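You operate a simulated robot arm through the tools that you are given. There is no shell and no other tool. Be economical: measure what you need, move in short steps, check, and stop when the job is done.

The job below is to be done with a simulated two-armed robot. You get a single attempt, and the scene is never put back.

JOB
Wind the loose turns back on the black spool.
Fine: Rack the blue spool from the winder first, seat the loose one in the winder bush, crank till the wire lies tight, then rack it too. Leave the other spools.

It is judged by the outcome, as a careful person would: the job done as asked, and still so three seconds after it is handed in. It fails if anything else is knocked over, pushed out of place, dropped, spilled or broken.

ROBOT AND FRAMES
Two 7-joint arms with two-finger parallel grippers on one trunk, on a base that drives. Base frame: it is fixed to the floor where the robot stands at the start and does not move with it; the origin is under the middle of the robot, x ahead of it, y to its left, z up; the surface under the hand at the start is at about z = 0.8. Units: m, rad, N and s.
The left shoulder is at the start at [0.02, 0.113, 1.222], the right one opposite. With the tool pointing down near the work surface each hand reaches from about 0.14 to 0.58 m from the robot's upright axis, wherever it stands, measured 20 degrees to its own side. Places, roughly: black spool [-2.25, 0, 1.25]; groove eight [-0.2, -0.7, 0.8]; groove four [-0.3, -0.5, 0.8]; winder bush [0.5, 0, 0.8]; winder crank [0.5, -0.2, 0.9]. Payload 1.57 kg a hand.
The TCP of each hand is the grasp point between the finger pads, 0.03 m short of the fingertips. In the tool frame z runs along the fingers and y along their closing line. The gripper opens to 0.08 m. The fingers are 0.017 m wide and 0.012 m thick; the gripper's body (0.04 by 0.082 m) begins 0.08 m behind the TCP.
Orientation is that of the tool frame in the base frame, as a unit quaternion [w, x, y, z]. With the fingers straight down and closing along the base's y, the tool's x points along the base's -x, its y along +y and its z along -z.

CONTROLS
- The arms move only by the tool drive_tool. It takes "left_steps", "right_steps" or both (then of equal length, played together; a hand with none holds still); each is a list of rows, each a list of 7 numbers: the shift along the tool's x, y, z in units of 250 mm (1.0 is 250 mm), then the turn, a rotation vector about the tool's x, y, z in units of 60 degrees (1.0 is 60 degrees), then the gripper command, from -1 (shut) to 1 (fully open), values between in proportion. In form: [[x, y, z, wx, wy, wz, gripper], ...]. A call has 1 to 8 rows; each row is the pose to reach, as a shift and turn from the pose commanded when the call began, along the tool's axes at that moment. A call with a number of a shift or a turn outside -1 to 1 is refused whole. Each row takes 0.2 s and may step no farther than 0.05 m and 0.15 rad from the row before; otherwise, or with a gripper value out of range, the whole call is refused. A pose out of reach is approached as far as the arm can. The call stops where the force on the tool passes 40 N (or 10 N more than at its start, if that is more) or the arm is blocked; 0.2 s more then pass. Each finger travels about 0.045 m/s and halts on what it meets, pressing with about 27 N; the grip force reading is that of the motor and also rises with nothing between the fingers. The clock runs only during rows and for 0.2 s after the last one: add rows that repeat a pose to give the fingers time. It gives the time, the measured TCP pose, the force on the tool (base axes), the opening and the grip force at its end, in the units of the frame above (readings bear some noise), with the torque about the TCP (base axes, N m) and any sound that the robot's microphone picked up.
- Cameras (640 x 400 px; columns grow to the right, rows downward): "scene" is now at [0.0704, -0.0558, 1.3308]; the picture's right is [-0.68, -0.74, 0.00], its down [-0.53, 0.49, -0.69] and it looks along [0.51, -0.47, -0.72] (base axes); focal length 214 px, centre (320, 200). "left" rides on the left gripper at [0.072, 0.007, -0.122] in its tool frame; the picture's right is [-0.09, 1.00, 0.00], its down [-0.84, -0.08, -0.54] and it looks along [-0.54, -0.05, 0.84] (tool axes); focal length 238 px, centre (320, 200). "right" rides on the right gripper at [0.072, -0.007, -0.122] in its tool frame; the picture's right is [0.09, 1.00, 0.00], its down [-0.84, 0.08, -0.54] and it looks along [-0.54, 0.05, 0.84] (tool axes); focal length 238 px, centre (320, 200). There is no depth. A picture from a camera that has moved, and an enlarged one, comes with that camera's place and axes in the base frame and with its lens.
- grab_frame(camera): a new picture of that camera. The clock stands still meanwhile.
- move_column(by): slides the trunk up (or, below 0, down) by that many m; the arms and the scene camera ride with it, the base frame stays. It gives what a move gives, with no picture.
- base_move(legs): drives the robot by 1 to 6 legs, each [ahead, left, turn to the left] in m, m and rad, along the robot's own axes; the way and the turn of a leg run together, so that a leg with both is an arc; at most 1.5 m and 3.142 rad a leg. The arms and the cameras ride along, it lands a little off, and it stops where it bumps. It gives what a move gives.
- pan_tilt(pan, tilt): turns the head with the scene camera to pan (to the left, within 1.396 rad either way) and tilt (down, from -0.506 to 1.204), counted from straight ahead of the robot. It gives what a move gives.
- enlarge(camera, box): a new picture of the part [left, top, right, bottom] of that camera's present view, enlarged. The clock stands still meanwhile.
- sign_off(): hands the job in; it is judged then, once.

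Go step by step. Nothing tells you exact positions but the pictures and the camera data: compare them with the known pose of the tool, close in by small moves and look again before you grip or let go. The budget is 120 turns and 92 pictures, counting those below and the enlarged ones. Unless the task says otherwise, let go and move clear before handing in.

The tools are called after ">>>" as a command line: name --argument value ..., lists and objects as JSON in quotes. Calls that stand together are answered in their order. drive_tool: Moves the arms, as the interface text tells. Its arguments: {"type":"object","properties":{"left_steps":{"type":"array","items":{"type":"array","items":{"type":"number"}}},"right_steps":{"type":"array","items":{"type":"array","items":{"type":"number"}}}},"required":[]} The other tools are called the same way: move_column (by) slides the trunk up or down; base_move (legs) drives the base; pan_tilt (pan, tilt) turns the head that bears the scene camera; grab_frame (camera) takes a picture; enlarge (camera, box) takes an enlarged picture of a part of a camera's view; sign_off () hands the job in.

At the start:

```text
time_s: 0.0
left_position: [0.4013, -0.0095, 1.2241]
left_ee_rot: [0.0, 0.0, 1.0, -0.001]
left_ft_force: [0.0, -0.4, 0.1]
left_ft_torque: [-0.03, -0.01, 0.03]
left_opening: 0.0801
left_gripper_force: 0.0
right_position: [0.217, -0.3348, 1.1969]
right_ee_rot: [-0.001, -0.001, 1.0, -0.001]
right_ft_force: [0.2, 0.6, 0.4]
right_ft_torque: [0.0, -0.01, 0.0]
right_opening: 0.0801
right_gripper_force: 0.1
trunk travel left (down, up): [-0.275, 0.295]
robot x, y, heading: [0.002, -0.0003, -0.0]
head pan, tilt: [-0.742, 0.806]
```

scene: 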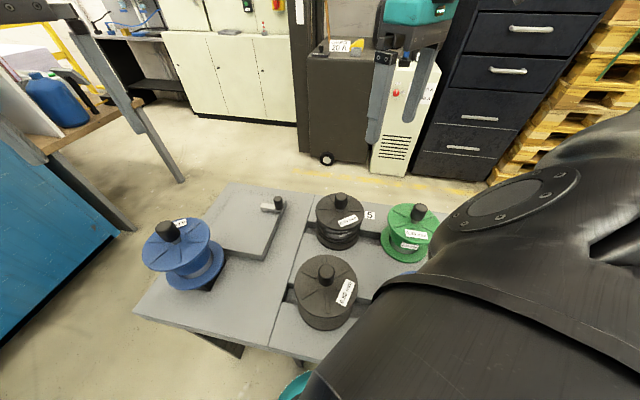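
right: 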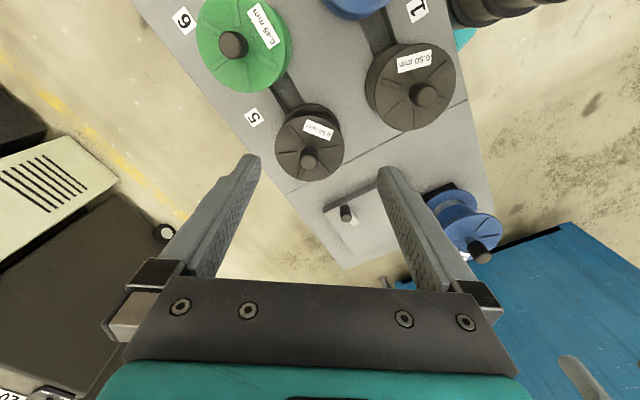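
left: 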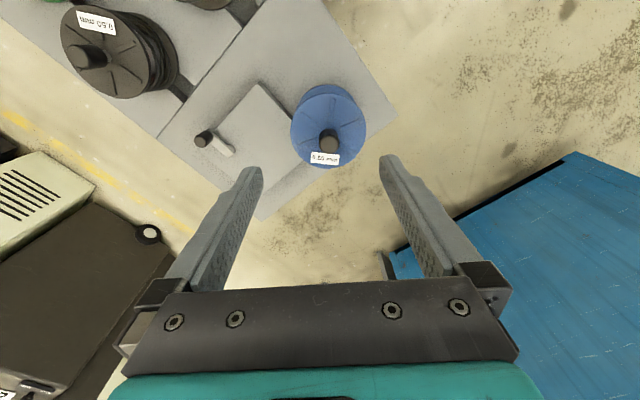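

I see a table with the blue spool at the winder, a crank, and a rack of black and green spools to the right. I need a better look at the rack, and at what is behind me.

>>> pan_tilt --pan -1.35 --tilt 0.9

>>> enlarge --camera "left" --box '[40, 0, 440, 250]'

>>> enlarge --camera "right" --box '[120, 0, 520, 250]'

>>> grab_frame --camera "scene"

```text
time_s: 1.0
left_position: [0.4006, -0.0104, 1.2249]
left_ee_rot: [0.0, 0.001, 1.0, 0.0]
left_ft_force: [0.3, -0.1, -1.0]
left_ft_torque: [0.02, -0.01, 0.02]
left_opening: 0.0801
left_gripper_force: 0.0
right_position: [0.2191, -0.3359, 1.1962]
right_ee_rot: [-0.001, 0.0, 1.0, -0.001]
right_ft_force: [0.7, -0.1, 0.0]
right_ft_torque: [-0.03, -0.03, -0.02]
right_opening: 0.0799
right_gripper_force: 0.1
trunk travel left (down, up): [-0.275, 0.295]
robot x, y, heading: [0.0003, -0.0003, 0.002]
head pan, tilt: [-1.349, 0.901]
```

```text
1.60 times, centred on (240, 125) of left
camera zoom: at [0.3289, -0.0035, 1.3471], right [0.09, 1.0, 0.0], down [0.84, -0.08, 0.54], along [0.54, -0.05, -0.84], focal length 381 px, centre (448, 320)
```

zoom: 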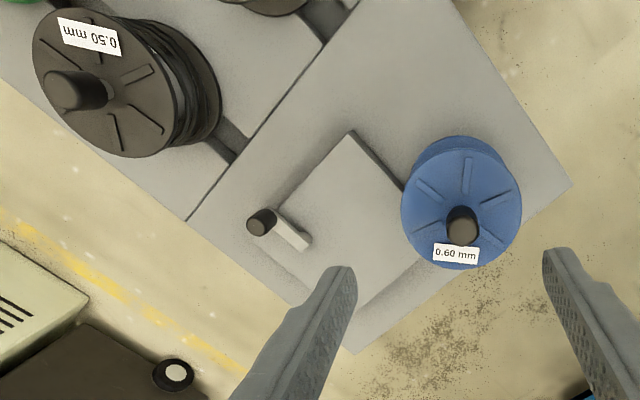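

```text
1.60 times, centred on (320, 125) of right
camera zoom: at [0.1471, -0.3433, 1.3187], right [-0.09, 1.0, 0.0], down [0.84, 0.08, 0.54], along [0.54, 0.05, -0.84], focal length 381 px, centre (320, 320)
```

zoom: 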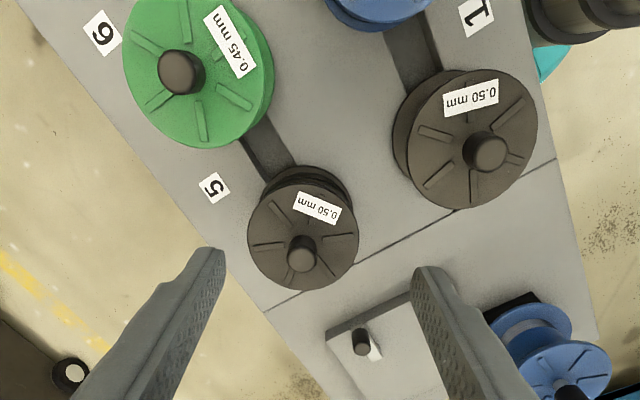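

```text
86 pictures are left
camera scene: at [0.0279, -0.0751, 1.3235], right [-0.98, -0.22, 0.0], down [-0.17, 0.76, -0.62], along [0.14, -0.61, -0.78], focal length 214 px, centre (320, 200)
```

scene: 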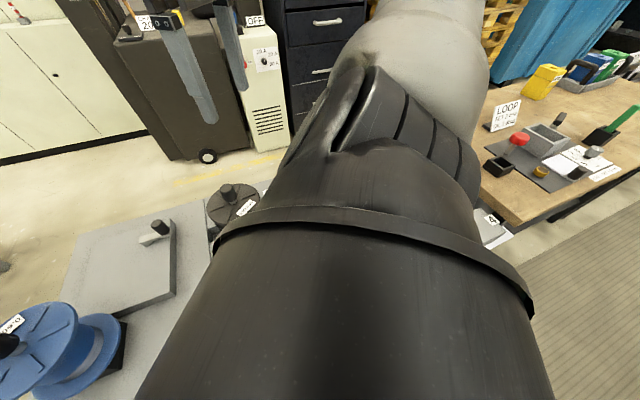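

The right arm hides the rack. I'll look ahead and left first, then turn the base to see behind.

>>> pan_tilt --pan 1.39 --tilt 0.5

>>> grab_frame --camera "scene"

>>> pan_tilt --pan 0.0 --tilt 0.7

>>> grab_frame --camera "scene"

```text
time_s: 3.4
left_position: [0.4003, -0.0106, 1.2244]
left_ee_rot: [0.0, 0.0, 1.0, 0.0]
left_ft_force: [-0.3, -0.2, 1.0]
left_ft_torque: [-0.05, 0.02, 0.05]
left_opening: 0.0798
left_gripper_force: 0.1
right_position: [0.2177, -0.3357, 1.1976]
right_ee_rot: [-0.001, 0.0, 1.0, 0.0]
right_ft_force: [-0.6, 0.8, 0.5]
right_ft_torque: [0.0, 0.01, 0.0]
right_opening: 0.0799
right_gripper_force: 0.0
trunk travel left (down, up): [-0.275, 0.295]
robot x, y, heading: [0.0001, 0.0021, 0.002]
head pan, tilt: [1.389, 0.499]
```

```text
85 pictures are left
camera scene: at [0.0277, 0.088, 1.3574], right [0.98, -0.18, 0.0], down [-0.09, -0.47, -0.88], along [0.16, 0.86, -0.48], focal length 214 px, centre (320, 200)
```

scene: 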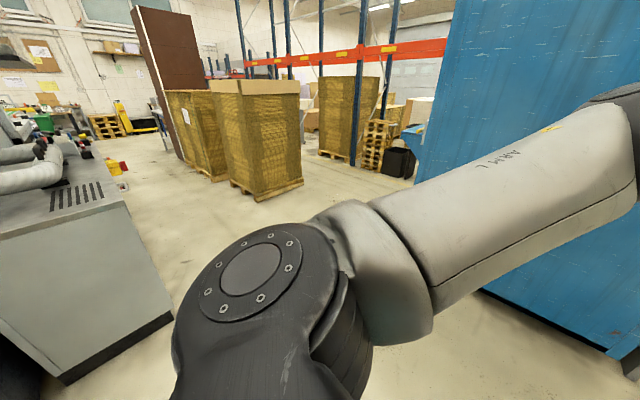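

```text
time_s: 5.0
left_position: [0.4006, -0.0101, 1.2239]
left_ee_rot: [0.0, 0.001, 1.0, 0.0]
left_ft_force: [-0.6, -0.6, 0.8]
left_ft_torque: [0.0, -0.03, 0.0]
left_opening: 0.08
left_gripper_force: 0.0
right_position: [0.2186, -0.3354, 1.1971]
right_ee_rot: [0.001, 0.0, 1.0, 0.0]
right_ft_force: [-0.1, 0.4, 0.2]
right_ft_torque: [0.01, -0.01, -0.02]
right_opening: 0.0799
right_gripper_force: 0.0
trunk travel left (down, up): [-0.275, 0.295]
robot x, y, heading: [0.0009, 0.0006, -0.001]
head pan, tilt: [0.0, 0.7]
```

```text
84 pictures are left
camera scene: at [0.0961, -0.0014, 1.3397], right [0.0, -1.0, 0.0], down [-0.64, 0.0, -0.77], along [0.77, 0.0, -0.64], focal length 214 px, centre (320, 200)
```

scene: 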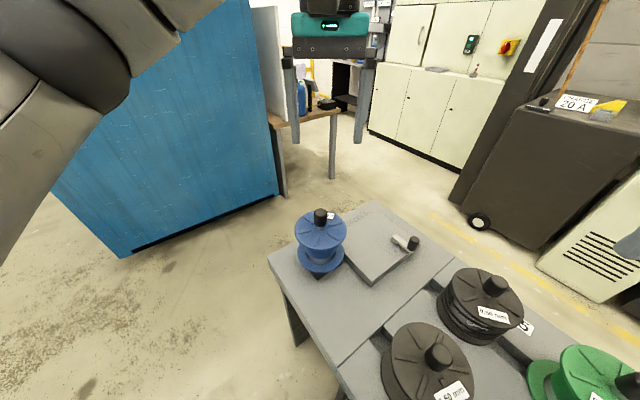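

The left side is clear. I'll turn the robot around to the left in place to find the loose spool behind.

>>> base_move --legs '[[0, 0, 1.57], [0, 0, 1.57]]'

>>> pan_tilt --pan 0.0 --tilt 0.25

>>> grab_frame --camera "scene"

>>> pan_tilt --pan 0.9 --tilt 0.75

>>> grab_frame --camera "scene"

```text
time_s: 13.0
left_position: [-0.4002, 0.0195, 1.2246]
left_ee_rot: [0.0, 1.0, -0.011, 0.0]
left_ft_force: [-0.1, 0.6, -0.9]
left_ft_torque: [0.03, -0.01, 0.0]
left_opening: 0.08
left_gripper_force: 0.0
right_position: [-0.2107, 0.3409, 1.1961]
right_ee_rot: [0.0, 1.0, -0.012, 0.0]
right_ft_force: [-0.4, -0.8, -0.1]
right_ft_torque: [-0.02, 0.01, -0.02]
right_opening: 0.0798
right_gripper_force: 0.2
trunk travel left (down, up): [-0.275, 0.295]
robot x, y, heading: [-0.0005, 0.001, 3.119]
head pan, tilt: [0.0, 0.7]
```

```text
time_s: 13.9
left_position: [-0.3998, 0.0181, 1.2247]
left_ee_rot: [0.0, 1.0, -0.011, 0.0]
left_ft_force: [-0.5, 0.3, 0.4]
left_ft_torque: [0.01, 0.03, 0.0]
left_opening: 0.0799
left_gripper_force: 0.0
right_position: [-0.2105, 0.341, 1.1961]
right_ee_rot: [0.0, 1.0, -0.012, 0.0]
right_ft_force: [-0.5, 0.5, -0.2]
right_ft_torque: [-0.01, -0.03, 0.0]
right_opening: 0.0799
right_gripper_force: 0.0
trunk travel left (down, up): [-0.275, 0.295]
robot x, y, heading: [-0.0035, -0.0007, 3.119]
head pan, tilt: [0.0, 0.25]
```

```text
83 pictures are left
camera scene: at [-0.1022, 0.0008, 1.3804], right [0.02, 1.0, 0.0], down [0.25, -0.01, -0.97], along [-0.97, 0.02, -0.25], focal length 214 px, centre (320, 200)
```

scene: 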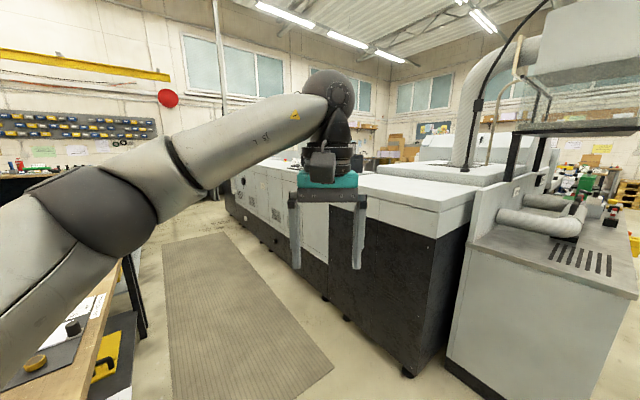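

```text
time_s: 15.1
left_position: [-0.4008, 0.0192, 1.2253]
left_ee_rot: [0.0, 1.0, -0.012, 0.0]
left_ft_force: [-0.2, 0.8, -0.2]
left_ft_torque: [0.0, -0.02, 0.01]
left_opening: 0.0799
left_gripper_force: 0.2
right_position: [-0.2116, 0.3411, 1.1968]
right_ee_rot: [0.0, 1.0, -0.011, 0.0]
right_ft_force: [-0.2, -0.4, -0.3]
right_ft_torque: [0.0, 0.01, 0.03]
right_opening: 0.0801
right_gripper_force: 0.0
trunk travel left (down, up): [-0.275, 0.295]
robot x, y, heading: [0.0016, 0.0013, 3.118]
head pan, tilt: [0.901, 0.75]
```

```text
82 pictures are left
camera scene: at [-0.0618, -0.065, 1.3355], right [-0.77, 0.64, 0.0], down [0.44, 0.52, -0.73], along [-0.47, -0.56, -0.68], focal length 214 px, centre (320, 200)
```

scene: 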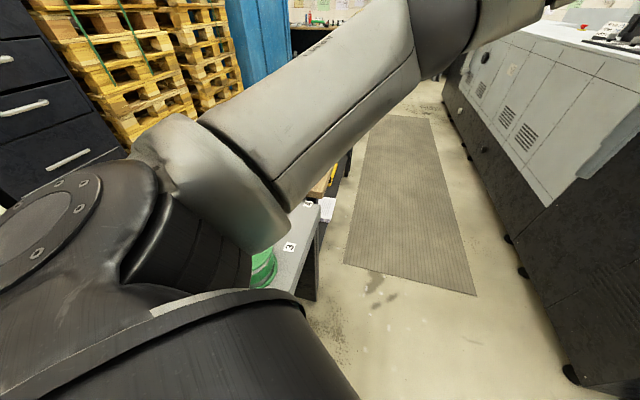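

A big machine stands about 1–2 m behind the start, and the black spool must be on top of it, hidden by my left gripper. I'll drive part way along it, turn to face it and look.

>>> base_move --legs '[[1.2, 0.45, 0], [0, 0, -0.9]]'

>>> pan_tilt --pan 0.45 --tilt 0.35

>>> grab_frame --camera "scene"

>>> grab_frame --camera "left"

```text
time_s: 23.8
left_position: [-1.4465, -0.1044, 1.2243]
left_ee_rot: [0.0, 0.9, -0.435, 0.0]
left_ft_force: [1.2, 0.0, 0.2]
left_ft_torque: [0.0, 0.01, 0.0]
left_opening: 0.0799
left_gripper_force: 0.0
right_position: [-1.0775, -0.0461, 1.1964]
right_ee_rot: [-0.001, 0.9, -0.435, -0.001]
right_ft_force: [-1.1, -0.2, -0.9]
right_ft_torque: [-0.02, 0.01, 0.04]
right_opening: 0.08
right_gripper_force: 0.1
trunk travel left (down, up): [-0.275, 0.295]
robot x, y, heading: [-1.2059, -0.4254, 2.239]
head pan, tilt: [0.901, 0.75]
```

```text
time_s: 24.7
left_position: [-1.4493, -0.1038, 1.2246]
left_ee_rot: [0.0, 0.9, -0.436, 0.0]
left_ft_force: [-0.8, -0.1, 0.4]
left_ft_torque: [0.02, -0.01, -0.03]
left_opening: 0.0796
left_gripper_force: 0.1
right_position: [-1.0785, -0.0449, 1.1961]
right_ee_rot: [0.0, 0.9, -0.435, 0.0]
right_ft_force: [0.1, 0.3, -0.5]
right_ft_torque: [0.01, 0.0, 0.0]
right_opening: 0.0801
right_gripper_force: 0.1
trunk travel left (down, up): [-0.275, 0.295]
robot x, y, heading: [-1.2054, -0.4225, 2.245]
head pan, tilt: [0.45, 0.351]
```

```text
81 pictures are left
camera scene: at [-1.2955, -0.3782, 1.371], right [0.43, 0.9, 0.0], down [0.31, -0.15, -0.94], along [-0.85, 0.41, -0.34], focal length 214 px, centre (320, 200)
```

scene: 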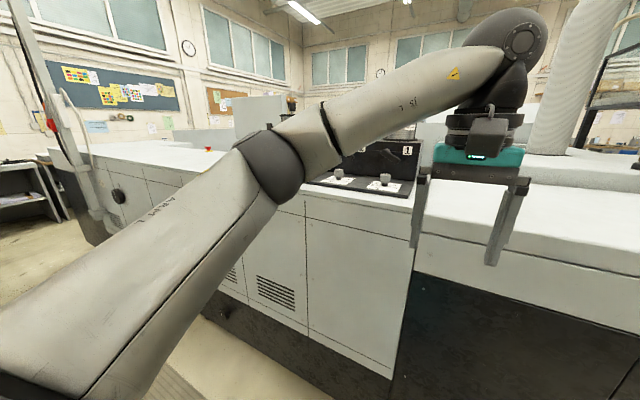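

```text
80 pictures are left
camera left: at [-1.4083, -0.1652, 1.3471], right [-0.84, -0.55, 0.0], down [-0.46, 0.7, 0.54], along [-0.3, 0.45, -0.84], focal length 238 px, centre (320, 200)
```

left: 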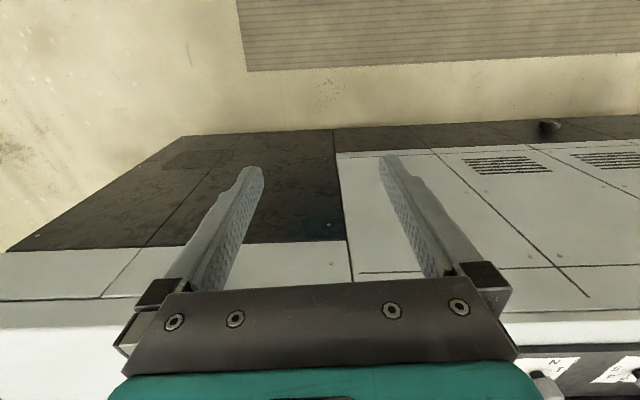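

On the machine top there is a dark object with knobs and a "1" label near the expected place. Zooming.

>>> enlarge --camera "scene" --box '[280, 100, 440, 200]'

```text
4.00 times, centred on (360, 150) of scene
camera zoom: at [-1.2955, -0.3782, 1.371], right [0.43, 0.9, 0.0], down [0.31, -0.15, -0.94], along [-0.85, 0.41, -0.34], focal length 858 px, centre (160, 400)
```

zoom: 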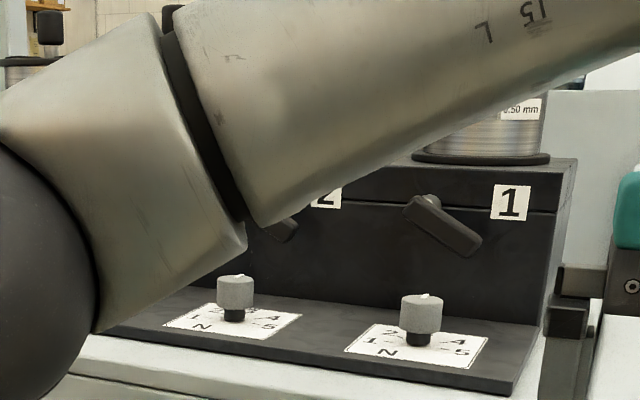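

There is a dark unit on the machine with numbered stations, levers, dials and spools standing on top; the loose one seems to be farther left. I'll raise the trunk for clearance, slide left along the machine and look again.

>>> move_column --by 0.25

>>> base_move --legs '[[0.0, 0.6, 0]]'

>>> pan_tilt --pan -0.3 --tilt 0.5

>>> grab_frame --camera "scene"

>>> grab_frame --camera "left"

```text
time_s: 27.3
left_position: [-1.4482, -0.106, 1.475]
left_ee_rot: [0.0, 0.9, -0.436, 0.001]
left_ft_force: [-0.2, -0.1, -0.4]
left_ft_torque: [-0.03, 0.01, 0.0]
left_opening: 0.0798
left_gripper_force: 0.1
right_position: [-1.0787, -0.0452, 1.4475]
right_ee_rot: [0.0, 0.9, -0.435, 0.0]
right_ft_force: [0.1, -0.8, -0.1]
right_ft_torque: [0.01, 0.03, 0.0]
right_opening: 0.08
right_gripper_force: 0.1
trunk travel left (down, up): [-0.525, 0.045]
robot x, y, heading: [-1.2057, -0.4253, 2.244]
head pan, tilt: [0.45, 0.351]
```

```text
time_s: 30.7
left_position: [-1.9254, -0.4841, 1.4746]
left_ee_rot: [0.001, 0.9, -0.435, 0.001]
left_ft_force: [-1.5, 0.0, 0.8]
left_ft_torque: [0.02, 0.01, 0.02]
left_opening: 0.0797
left_gripper_force: 0.0
right_position: [-1.5585, -0.4258, 1.446]
right_ee_rot: [0.0, 0.901, -0.435, 0.0]
right_ft_force: [0.4, 0.4, 1.2]
right_ft_torque: [0.0, 0.0, 0.0]
right_opening: 0.0797
right_gripper_force: 0.0
trunk travel left (down, up): [-0.525, 0.045]
robot x, y, heading: [-1.6863, -0.8054, 2.246]
head pan, tilt: [0.45, 0.351]
```

```text
time_s: 31.8
left_position: [-1.9263, -0.4829, 1.4754]
left_ee_rot: [0.0, 0.901, -0.435, 0.0]
left_ft_force: [0.3, -0.1, -0.2]
left_ft_torque: [-0.01, 0.0, 0.0]
left_opening: 0.0801
left_gripper_force: 0.1
right_position: [-1.5585, -0.4245, 1.4462]
right_ee_rot: [0.0, 0.901, -0.434, 0.0]
right_ft_force: [-0.6, 0.1, 0.3]
right_ft_torque: [0.01, 0.02, 0.0]
right_opening: 0.0802
right_gripper_force: 0.0
trunk travel left (down, up): [-0.525, 0.045]
robot x, y, heading: [-1.6878, -0.8037, 2.242]
head pan, tilt: [-0.3, 0.499]
```

```text
78 pictures are left
camera scene: at [-1.7233, -0.7137, 1.6074], right [0.93, 0.36, 0.0], down [0.17, -0.45, -0.88], along [-0.32, 0.82, -0.48], focal length 214 px, centre (320, 200)
```

scene: 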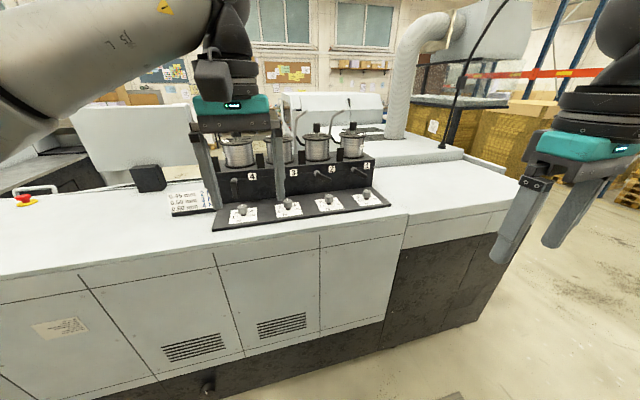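

```text
77 pictures are left
camera left: at [-1.887, -0.5451, 1.5971], right [-0.84, -0.55, 0.0], down [-0.46, 0.7, 0.54], along [-0.3, 0.45, -0.84], focal length 238 px, centre (320, 200)
```

left: 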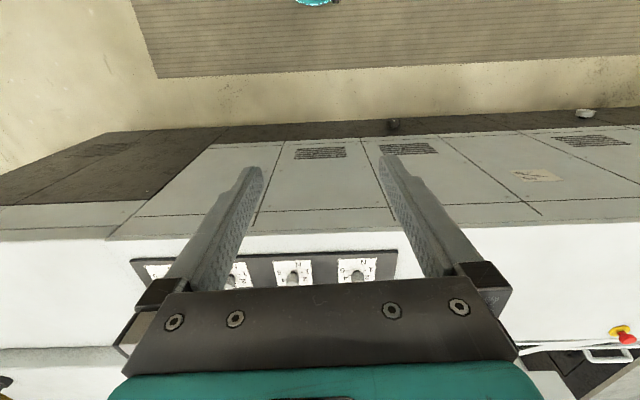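

The unit holds four stations with spools. Zooming to see which one is loose, and what the labels say.

>>> enlarge --camera "scene" --box '[130, 100, 290, 200]'

>>> enlarge --camera "scene" --box '[250, 110, 410, 210]'

```text
4.00 times, centred on (210, 150) of scene
camera zoom: at [-1.7233, -0.7137, 1.6074], right [0.93, 0.36, 0.0], down [0.17, -0.45, -0.88], along [-0.32, 0.82, -0.48], focal length 858 px, centre (760, 400)
```

zoom: 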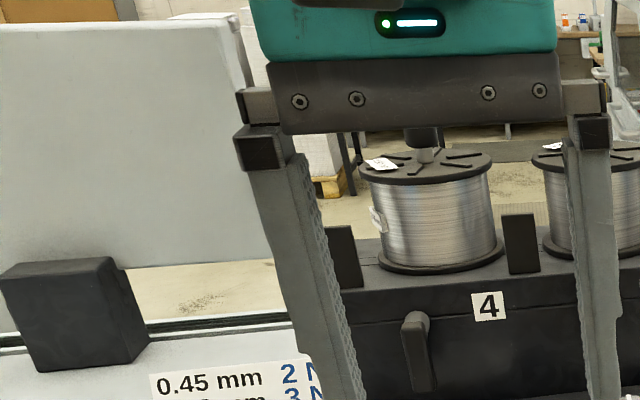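

```text
4.00 times, centred on (330, 160) of scene
camera zoom: at [-1.7233, -0.7137, 1.6074], right [0.93, 0.36, 0.0], down [0.17, -0.45, -0.88], along [-0.32, 0.82, -0.48], focal length 858 px, centre (280, 360)
```

zoom: 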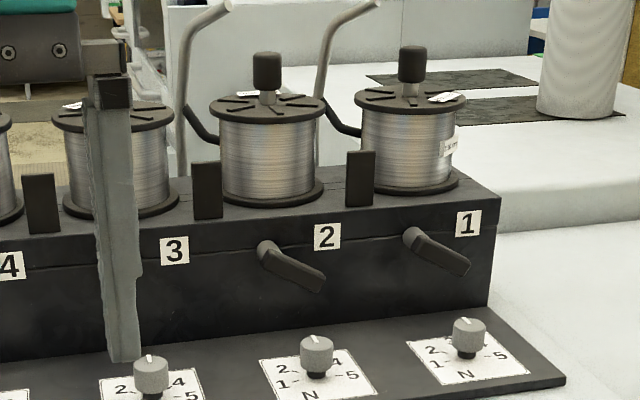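

All four visible spools look tight apart from what my left hand hides (stations 3 and 4). I'll move the left hand aside and look at them squarely.

>>> drive_tool --left_steps '[[0, 0.2, 0, 0, 0, 0, 1], [0, 0.4, 0, 0, 0, 0, 1], [0, 0.6, 0, 0, 0, 0, 1], [0, 0.8, 0, 0, 0, 0, 1], [0, 1.0, 0, 0, 0, 0, 1]]'

>>> pan_tilt --pan 0.1 --tilt 0.45

>>> grab_frame --camera "scene"

```text
time_s: 33.0
left_position: [-2.1231, -0.6415, 1.4738]
left_ee_rot: [0.0, 0.9, -0.435, 0.0]
left_ft_force: [-0.9, 0.0, -0.4]
left_ft_torque: [0.03, 0.0, -0.01]
left_opening: 0.08
left_gripper_force: 0.0
right_position: [-1.5587, -0.4265, 1.4472]
right_ee_rot: [0.0, 0.9, -0.435, 0.0]
right_ft_force: [-0.3, -0.8, 0.4]
right_ft_torque: [0.02, 0.0, 0.0]
right_opening: 0.0798
right_gripper_force: 0.0
trunk travel left (down, up): [-0.525, 0.045]
robot x, y, heading: [-1.6868, -0.803, 2.245]
head pan, tilt: [-0.3, 0.499]
```

```text
time_s: 33.9
left_position: [-2.1207, -0.6403, 1.4738]
left_ee_rot: [0.0, 0.9, -0.435, 0.0]
left_ft_force: [0.4, 0.9, -0.3]
left_ft_torque: [0.06, -0.01, 0.0]
left_opening: 0.0801
left_gripper_force: 0.1
right_position: [-1.5569, -0.4247, 1.4473]
right_ee_rot: [-0.001, 0.901, -0.434, 0.0]
right_ft_force: [0.1, -0.9, 0.9]
right_ft_torque: [-0.01, 0.03, -0.03]
right_opening: 0.0802
right_gripper_force: 0.2
trunk travel left (down, up): [-0.525, 0.045]
robot x, y, heading: [-1.6859, -0.8049, 2.241]
head pan, tilt: [0.099, 0.45]
```

```text
74 pictures are left
camera scene: at [-1.7541, -0.7325, 1.6119], right [0.72, 0.7, 0.0], down [0.3, -0.31, -0.9], along [-0.63, 0.65, -0.44], focal length 214 px, centre (320, 200)
```

scene: 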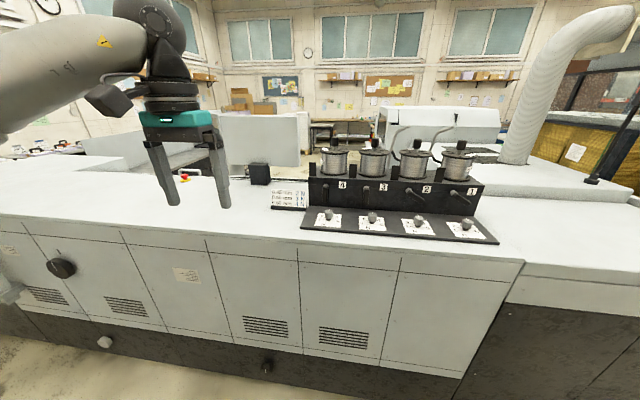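

>>> enlarge --camera "scene" --box '[260, 130, 420, 230]'

>>> enlarge --camera "scene" --box '[380, 130, 500, 205]'

```text
4.00 times, centred on (340, 180) of scene
camera zoom: at [-1.7541, -0.7325, 1.6119], right [0.72, 0.7, 0.0], down [0.3, -0.31, -0.9], along [-0.63, 0.65, -0.44], focal length 858 px, centre (240, 280)
```

zoom: 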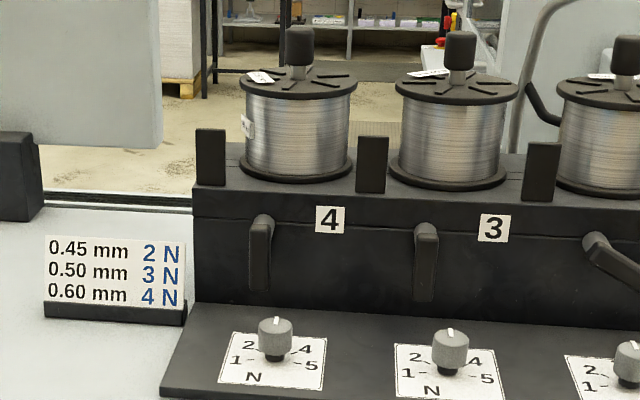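

```text
5.33 times, centred on (440, 168) of scene
camera zoom: at [-1.7541, -0.7325, 1.6119], right [0.72, 0.7, 0.0], down [0.3, -0.31, -0.9], along [-0.63, 0.65, -0.44], focal length 1144 px, centre (-320, 373)
```

zoom: 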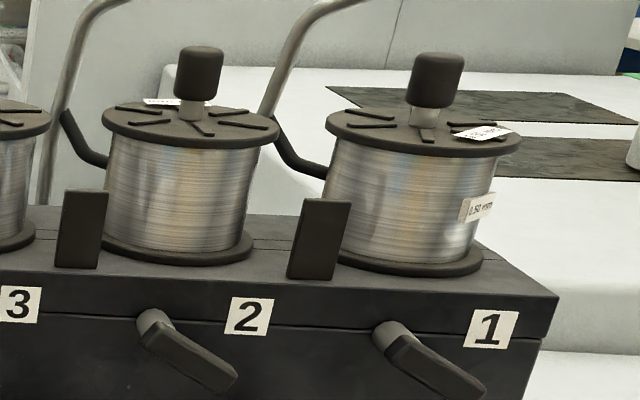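

All four machine spools are tidily wound, whereas one of the black 0.50 mm spools on the rack table showed messy, bulging turns. I'll go back to the rack, facing it squarely, and inspect it closely before deciding.

>>> base_move --legs '[[0, -0.6, 0], [0, 0, -1.57], [0, 0, -1.57], [0.4, 1.18, 0]]'

>>> pan_tilt --pan 0.0 --tilt 0.9

>>> grab_frame --camera "scene"

>>> grab_frame --camera "right"

```text
time_s: 50.7
left_position: [0.386, -0.1236, 1.4739]
left_ee_rot: [0.0, 0.418, 0.909, 0.001]
left_ft_force: [0.2, -0.4, -0.2]
left_ft_torque: [-0.01, 0.0, 0.03]
left_opening: 0.08
left_gripper_force: 0.1
right_position: [-0.1699, -0.3612, 1.4468]
right_ee_rot: [0.0, 0.417, 0.909, 0.0]
right_ft_force: [0.2, -0.3, -0.8]
right_ft_torque: [-0.04, 0.03, 0.0]
right_opening: 0.0799
right_gripper_force: 0.1
trunk travel left (down, up): [-0.525, 0.045]
robot x, y, heading: [-0.0625, 0.0228, -0.861]
head pan, tilt: [0.099, 0.45]
```

```text
time_s: 51.6
left_position: [0.386, -0.1238, 1.4745]
left_ee_rot: [0.0, 0.418, 0.909, 0.0]
left_ft_force: [0.1, 1.4, -0.8]
left_ft_torque: [0.02, -0.01, 0.0]
left_opening: 0.0802
left_gripper_force: 0.0
right_position: [-0.171, -0.3617, 1.4463]
right_ee_rot: [-0.001, 0.417, 0.909, 0.001]
right_ft_force: [-1.1, -0.1, 0.7]
right_ft_torque: [0.01, 0.01, 0.03]
right_opening: 0.0799
right_gripper_force: 0.1
trunk travel left (down, up): [-0.525, 0.045]
robot x, y, heading: [-0.0562, 0.0238, -0.858]
head pan, tilt: [0.0, 0.901]
```

```text
71 pictures are left
camera scene: at [-0.0007, -0.043, 1.5736], right [-0.76, -0.65, 0.0], down [-0.51, 0.59, -0.62], along [0.41, -0.47, -0.78], focal length 214 px, centre (320, 200)
```

scene: 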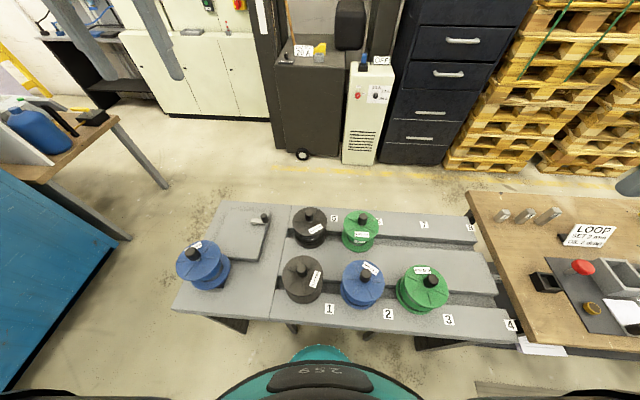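

```text
70 pictures are left
camera right: at [-0.2217, -0.3118, 1.5687], right [0.7, 0.72, 0.0], down [0.6, -0.58, 0.54], along [0.39, -0.38, -0.84], focal length 238 px, centre (320, 200)
```

right: 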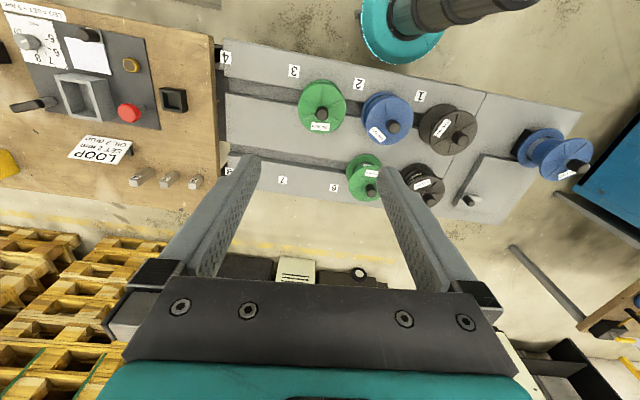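

Now I have an overview: near row grooves 1–4 (4 empty), far row 5–8 (7, 8 empty). Zooming in on the spools and the labels.

>>> enlarge --camera "scene" --box '[170, 190, 346, 300]'

>>> enlarge --camera "scene" --box '[320, 200, 544, 340]'

>>> enlarge --camera "right" --box '[200, 40, 600, 290]'

```text
3.64 times, centred on (258, 245) of scene
camera zoom: at [-0.0007, -0.043, 1.5736], right [-0.76, -0.65, 0.0], down [-0.51, 0.59, -0.62], along [0.41, -0.47, -0.78], focal length 780 px, centre (546, 36)
```

zoom: 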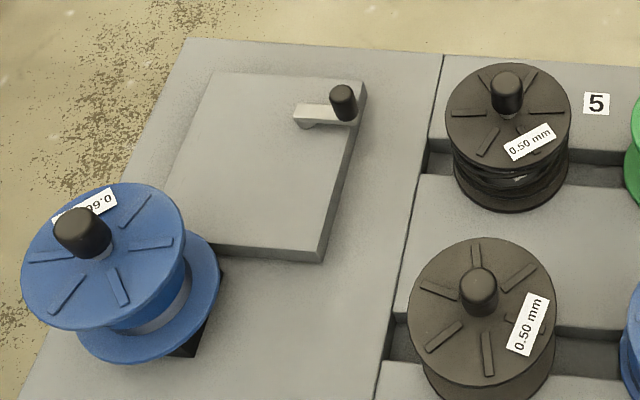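

```text
2.86 times, centred on (432, 270) of scene
camera zoom: at [-0.0007, -0.043, 1.5736], right [-0.76, -0.65, 0.0], down [-0.51, 0.59, -0.62], along [0.41, -0.47, -0.78], focal length 613 px, centre (0, 0)
```

zoom: 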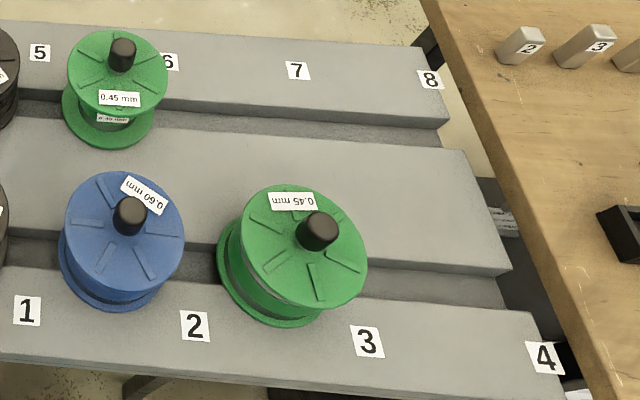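

```text
1.60 times, centred on (400, 165) of right
camera zoom: at [-0.2217, -0.3118, 1.5687], right [0.7, 0.72, 0.0], down [0.6, -0.58, 0.54], along [0.39, -0.38, -0.84], focal length 381 px, centre (192, 256)
```

zoom: 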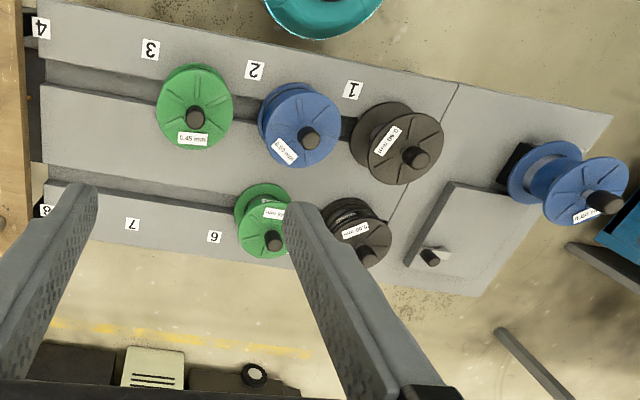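

Grooves 4, 7 and 8 are free. The spool by 5 is black with messy turns; the far row seems to hold smaller spools. Zooming tighter to confirm.

>>> enlarge --camera "scene" --box '[270, 195, 350, 245]'

>>> enlarge --camera "right" --box '[400, 90, 608, 220]'

>>> grab_frame --camera "left"

```text
8.00 times, centred on (310, 220) of scene
camera zoom: at [-0.0007, -0.043, 1.5736], right [-0.76, -0.65, 0.0], down [-0.51, 0.59, -0.62], along [0.41, -0.47, -0.78], focal length 1716 px, centre (400, 40)
```

zoom: 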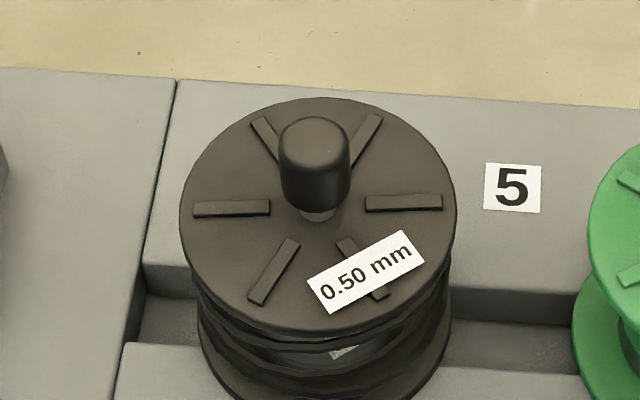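

```text
3.08 times, centred on (504, 155) of right
camera zoom: at [-0.2217, -0.3118, 1.5687], right [0.7, 0.72, 0.0], down [0.6, -0.58, 0.54], along [0.39, -0.38, -0.84], focal length 733 px, centre (-246, 338)
```

zoom: 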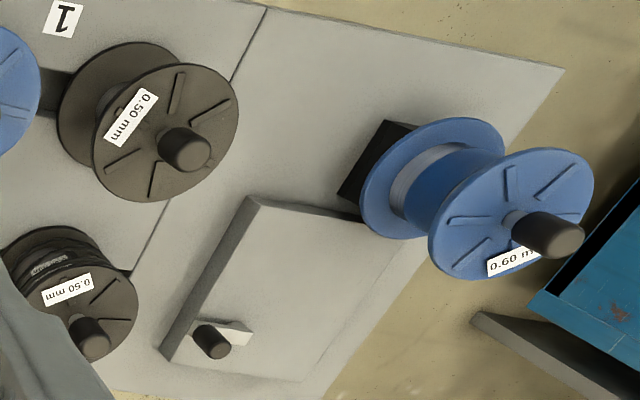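

```text
64 pictures are left
camera left: at [0.3441, -0.0652, 1.5962], right [0.82, 0.58, 0.0], down [0.49, -0.69, 0.54], along [0.31, -0.44, -0.84], focal length 238 px, centre (320, 200)
```

left: 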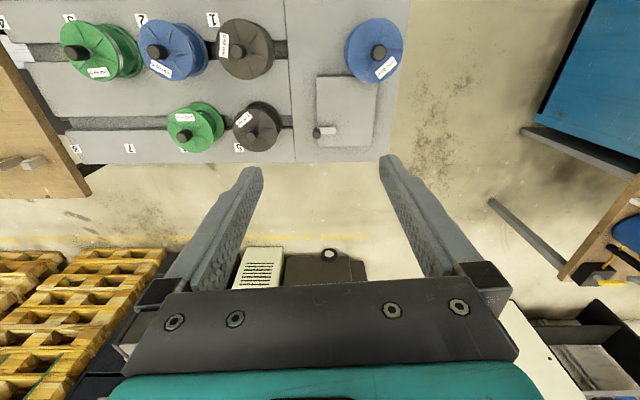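

The spool by groove 5 is clearly the loose one (dark turns bulging, smaller spool); the others are tidy. The blue on the winder is a large one and fits groove 4's row; grooves 7/8 belong to the small row. I'll square up to the table (heading about −0.934), lower the trunk and move left so the left hand can take the blue spool.

>>> base_move --legs '[[0, 0, -0.076], [0, 0.2, 0]]'

>>> move_column --by -0.22

>>> grab_frame --camera "left"

>>> pan_tilt --pan 0.2 --tilt 1.0

>>> grab_frame --camera "scene"

```text
time_s: 53.6
left_position: [0.5335, -0.0386, 1.4741]
left_ee_rot: [0.001, 0.451, 0.892, 0.0]
left_ft_force: [-0.4, -0.1, -0.2]
left_ft_torque: [-0.01, -0.02, -0.01]
left_opening: 0.0802
left_gripper_force: 0.0
right_position: [-0.0387, -0.2342, 1.4454]
right_ee_rot: [0.0, 0.451, 0.893, 0.0]
right_ft_force: [0.3, 0.1, 0.6]
right_ft_torque: [-0.02, 0.0, 0.01]
right_opening: 0.0799
right_gripper_force: 0.1
trunk travel left (down, up): [-0.525, 0.045]
robot x, y, heading: [0.1035, 0.1389, -0.937]
head pan, tilt: [0.0, 0.901]
```

```text
time_s: 56.0
left_position: [0.5347, -0.0384, 1.254]
left_ee_rot: [0.001, 0.451, 0.892, 0.0]
left_ft_force: [0.8, -0.2, 0.2]
left_ft_torque: [-0.01, -0.01, 0.0]
left_opening: 0.0798
left_gripper_force: 0.0
right_position: [-0.0382, -0.2344, 1.2258]
right_ee_rot: [0.0, 0.45, 0.893, 0.0]
right_ft_force: [-0.6, 0.7, 0.1]
right_ft_torque: [-0.01, 0.01, -0.02]
right_opening: 0.0801
right_gripper_force: 0.1
trunk travel left (down, up): [-0.305, 0.265]
robot x, y, heading: [0.1015, 0.1411, -0.937]
head pan, tilt: [0.0, 0.901]
```

```text
63 pictures are left
camera left: at [0.496, 0.023, 1.3763], right [0.86, 0.52, 0.0], down [0.43, -0.72, 0.54], along [0.28, -0.46, -0.84], focal length 238 px, centre (320, 200)
```

left: 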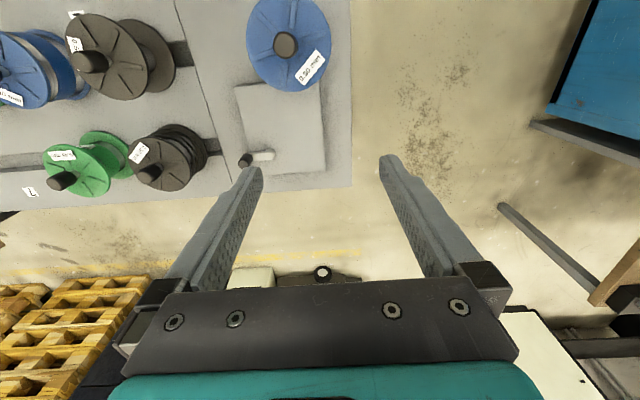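

```text
time_s: 56.7
left_position: [0.5336, -0.0382, 1.2555]
left_ee_rot: [0.0, 0.451, 0.893, 0.0]
left_ft_force: [0.1, 0.2, -0.1]
left_ft_torque: [-0.02, 0.01, 0.02]
left_opening: 0.0799
left_gripper_force: 0.0
right_position: [-0.0386, -0.2356, 1.227]
right_ee_rot: [0.001, 0.451, 0.892, 0.001]
right_ft_force: [0.5, 0.5, -0.3]
right_ft_torque: [0.01, -0.01, -0.02]
right_opening: 0.0801
right_gripper_force: 0.1
trunk travel left (down, up): [-0.305, 0.265]
robot x, y, heading: [0.1012, 0.1415, -0.932]
head pan, tilt: [0.201, 1.0]
```

```text
62 pictures are left
camera scene: at [0.1608, 0.0846, 1.3463], right [-0.67, -0.74, 0.0], down [-0.62, 0.56, -0.54], along [0.4, -0.36, -0.84], focal length 214 px, centre (320, 200)
```

scene: 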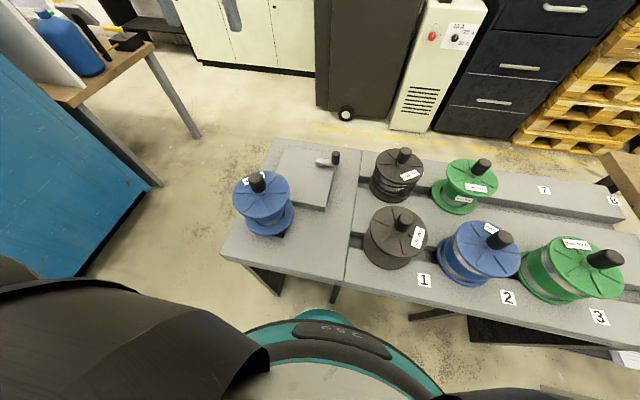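

The blue knob triangulates at about [0.456, 0.001, 0.98]. Moving the left hand over it and down part way.

>>> drive_tool --left_steps '[[0.156, -0.08, 0.1, 0, 0, 0, 1], [0.312, -0.158, 0.2, 0, 0, 0, 1], [0.312, -0.158, 0.4, 0, 0, 0, 1], [0.312, -0.158, 0.6, 0, 0, 0, 1], [0.312, -0.158, 0.72, 0, 0, 0, 1], [0.312, -0.158, 0.72, 0, 0, 0, 1]]'

>>> grab_frame --camera "left"

>>> enlarge --camera "scene" --box '[200, 120, 360, 220]'

```text
refused: row 1 steps farther than a row can; nothing moved
```

```text
61 pictures are left
camera left: at [0.496, 0.0229, 1.3763], right [0.86, 0.52, 0.0], down [0.43, -0.72, 0.54], along [0.28, -0.46, -0.84], focal length 238 px, centre (320, 200)
```

left: 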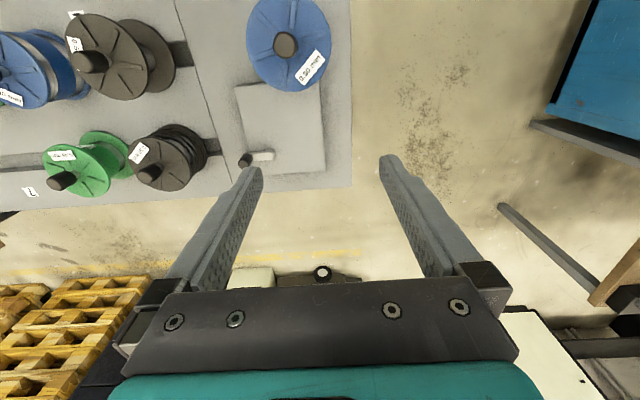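

```text
4.00 times, centred on (280, 170) of scene
camera zoom: at [0.1608, 0.0846, 1.3463], right [-0.67, -0.74, 0.0], down [-0.62, 0.56, -0.54], along [0.4, -0.36, -0.84], focal length 858 px, centre (480, 320)
```

zoom: 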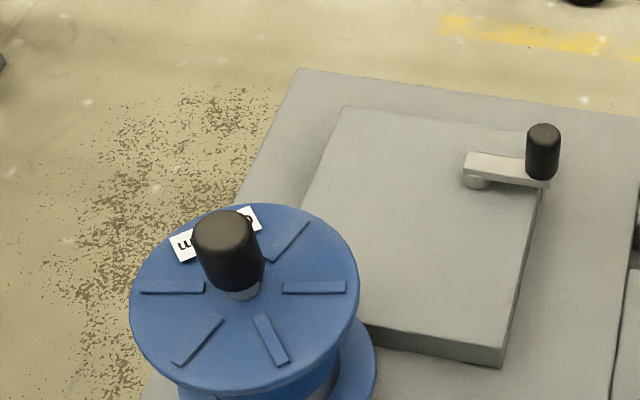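

The step was too long (a vector limit); redoing it in smaller rows.

>>> drive_tool --left_steps '[[0.156, -0.08, 0.06, 0, 0, 0, 1], [0.312, -0.158, 0.12, 0, 0, 0, 1], [0.312, -0.158, 0.3, 0, 0, 0, 1], [0.312, -0.158, 0.48, 0, 0, 0, 1], [0.312, -0.158, 0.66, 0, 0, 0, 1], [0.312, -0.158, 0.74, 0, 0, 0, 1], [0.312, -0.158, 0.74, 0, 0, 0, 1]]'

>>> grab_frame --camera "left"

```text
time_s: 58.3
left_position: [0.4542, 0.0006, 1.0686]
left_ee_rot: [0.0, 0.45, 0.893, 0.0]
left_ft_force: [-0.6, 0.0, 0.4]
left_ft_torque: [0.01, -0.02, 0.0]
left_opening: 0.08
left_gripper_force: 0.0
right_position: [-0.0388, -0.2348, 1.2256]
right_ee_rot: [0.0, 0.451, 0.893, 0.001]
right_ft_force: [-0.1, 0.7, -0.7]
right_ft_torque: [-0.03, 0.0, 0.0]
right_opening: 0.08
right_gripper_force: 0.0
trunk travel left (down, up): [-0.305, 0.265]
robot x, y, heading: [0.102, 0.1417, -0.93]
head pan, tilt: [0.201, 1.0]
```

```text
59 pictures are left
camera left: at [0.4167, 0.0612, 1.1918], right [0.86, 0.52, 0.0], down [0.43, -0.72, 0.54], along [0.28, -0.46, -0.84], focal length 238 px, centre (320, 200)
```

left: 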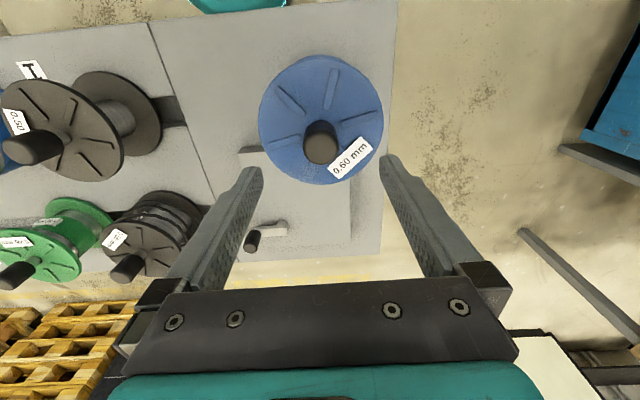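

The knob is laterally centred, with its top at about z 0.985. Descending 0.105 m and closing.

>>> drive_tool --left_steps '[[0, 0, 0.14, 0, 0, 0, 1], [0, 0, 0.28, 0, 0, 0, 1], [0, 0, 0.42, 0, 0, 0, 1], [0, 0, 0.42, 0, 0, 0, -1], [0, 0, 0.42, 0, 0, 0, -1], [0, 0, 0.42, 0, 0, 0, -1], [0, 0, 0.42, 0, 0, 0, -1], [0, 0, 0.42, 0, 0, 0, -1]]'

>>> grab_frame --camera "left"

```text
time_s: 59.1
left_position: [0.4553, 0.0011, 0.9765]
left_ee_rot: [0.003, 0.45, 0.893, -0.002]
left_ft_force: [0.0, 0.5, 1.9]
left_ft_torque: [-0.03, 0.02, 0.0]
left_opening: 0.0645
left_gripper_force: 2.3
right_position: [-0.0381, -0.2358, 1.2261]
right_ee_rot: [-0.002, 0.45, 0.893, 0.001]
right_ft_force: [0.4, 1.5, 0.6]
right_ft_torque: [0.01, 0.03, 0.02]
right_opening: 0.0799
right_gripper_force: 0.1
trunk travel left (down, up): [-0.305, 0.265]
robot x, y, heading: [0.0996, 0.1401, -0.932]
head pan, tilt: [0.201, 1.0]
stopped in row 4 (left hand): the force on the tool passed its limit at 69 N (the readings are from after the stop); the commanded pose is now the measured one
```

```text
58 pictures are left
camera left: at [0.4183, 0.0629, 1.0979], right [0.86, 0.52, 0.0], down [0.43, -0.72, 0.55], along [0.28, -0.47, -0.84], focal length 238 px, centre (320, 200)
```

left: 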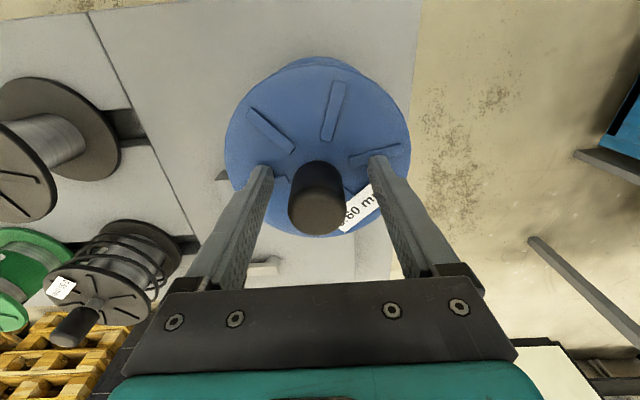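

The fingertips touched the flange (its top is at about 0.945). Backing up 6 mm and closing on the knob.

>>> drive_tool --left_steps '[[0, 0, -0.02, 0, 0, 0, 0.6], [0, 0, -0.024, 0, 0, 0, -1], [0, 0, -0.024, 0, 0, 0, -1], [0, 0, -0.024, 0, 0, 0, -1], [0, 0, -0.024, 0, 0, 0, -1], [0, 0, -0.024, 0, 0, 0, -1]]'

>>> grab_frame --camera "left"

```text
time_s: 60.5
left_position: [0.4564, -0.0, 0.9814]
left_ee_rot: [0.002, 0.45, 0.893, -0.002]
left_ft_force: [-2.1, -0.5, 0.5]
left_ft_torque: [-0.05, 0.14, -0.03]
left_opening: 0.0313
left_gripper_force: 27.2
right_position: [-0.0398, -0.2343, 1.2257]
right_ee_rot: [0.001, 0.45, 0.893, 0.0]
right_ft_force: [-0.4, 0.0, -0.2]
right_ft_torque: [0.03, 0.02, -0.02]
right_opening: 0.08
right_gripper_force: 0.0
trunk travel left (down, up): [-0.305, 0.265]
robot x, y, heading: [0.0996, 0.139, -0.932]
head pan, tilt: [0.201, 1.0]
```

```text
57 pictures are left
camera left: at [0.4179, 0.0624, 1.103], right [0.86, 0.52, 0.0], down [0.43, -0.72, 0.55], along [0.28, -0.47, -0.84], focal length 238 px, centre (320, 200)
```

left: 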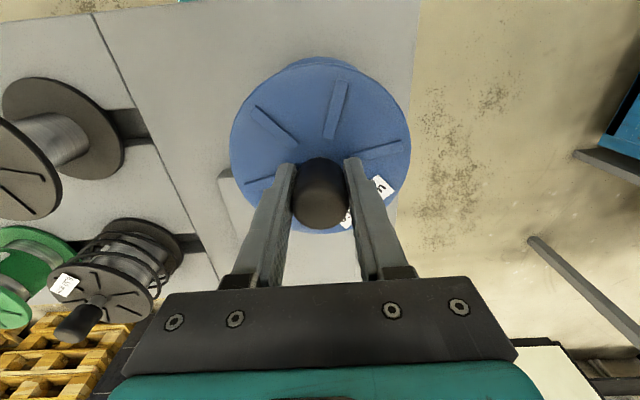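

The knob is gripped (0.031 m wide). Lifting slowly straight up and watching the forces.

>>> drive_tool --left_steps '[[0, 0, -0.06, 0, 0, 0, -1], [0, 0, -0.14, 0, 0, 0, -1], [0, 0, -0.24, 0, 0, 0, -1], [0, 0, -0.36, 0, 0, 0, -1], [0, 0, -0.36, 0, 0, 0, -1]]'

>>> grab_frame --camera "left"

>>> enlarge --camera "scene" --box '[200, 110, 360, 280]'

```text
time_s: 61.7
left_position: [0.4557, 0.0006, 1.071]
left_ee_rot: [0.001, 0.451, 0.892, -0.001]
left_ft_force: [0.5, -0.6, -10.9]
left_ft_torque: [0.11, -0.1, -0.01]
left_opening: 0.0313
left_gripper_force: 27.2
right_position: [-0.0378, -0.2327, 1.2269]
right_ee_rot: [-0.001, 0.45, 0.893, 0.0]
right_ft_force: [-0.1, 0.8, -0.9]
right_ft_torque: [-0.06, 0.0, 0.04]
right_opening: 0.0798
right_gripper_force: 0.1
trunk travel left (down, up): [-0.305, 0.265]
robot x, y, heading: [0.1031, 0.1402, -0.927]
head pan, tilt: [0.201, 1.0]
```

```text
56 pictures are left
camera left: at [0.4191, 0.0627, 1.1923], right [0.86, 0.52, 0.0], down [0.43, -0.72, 0.55], along [0.28, -0.47, -0.84], focal length 238 px, centre (320, 200)
```

left: 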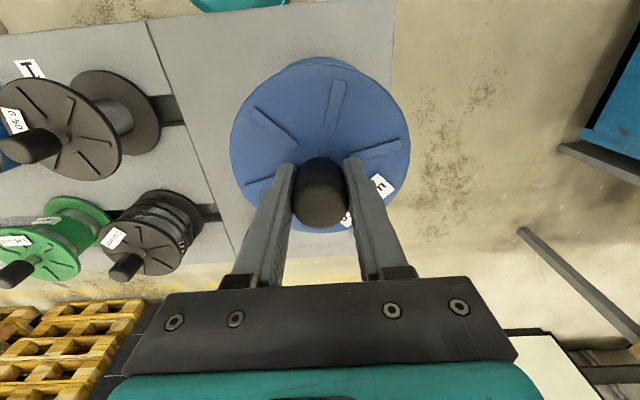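

```text
2.35 times, centred on (280, 195) of scene
camera zoom: at [0.1616, 0.0844, 1.3462], right [-0.67, -0.74, 0.0], down [-0.63, 0.56, -0.54], along [0.4, -0.36, -0.84], focal length 505 px, centre (414, 212)
```

zoom: 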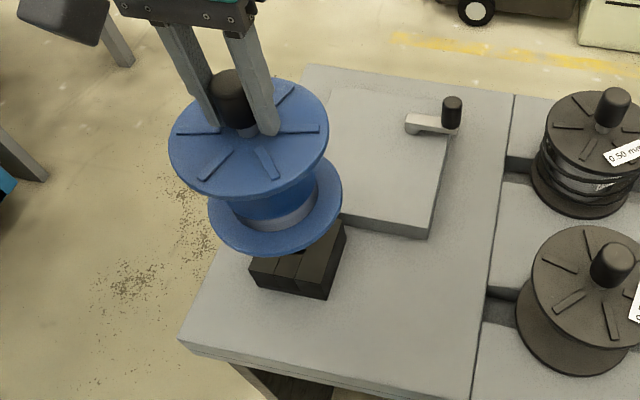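

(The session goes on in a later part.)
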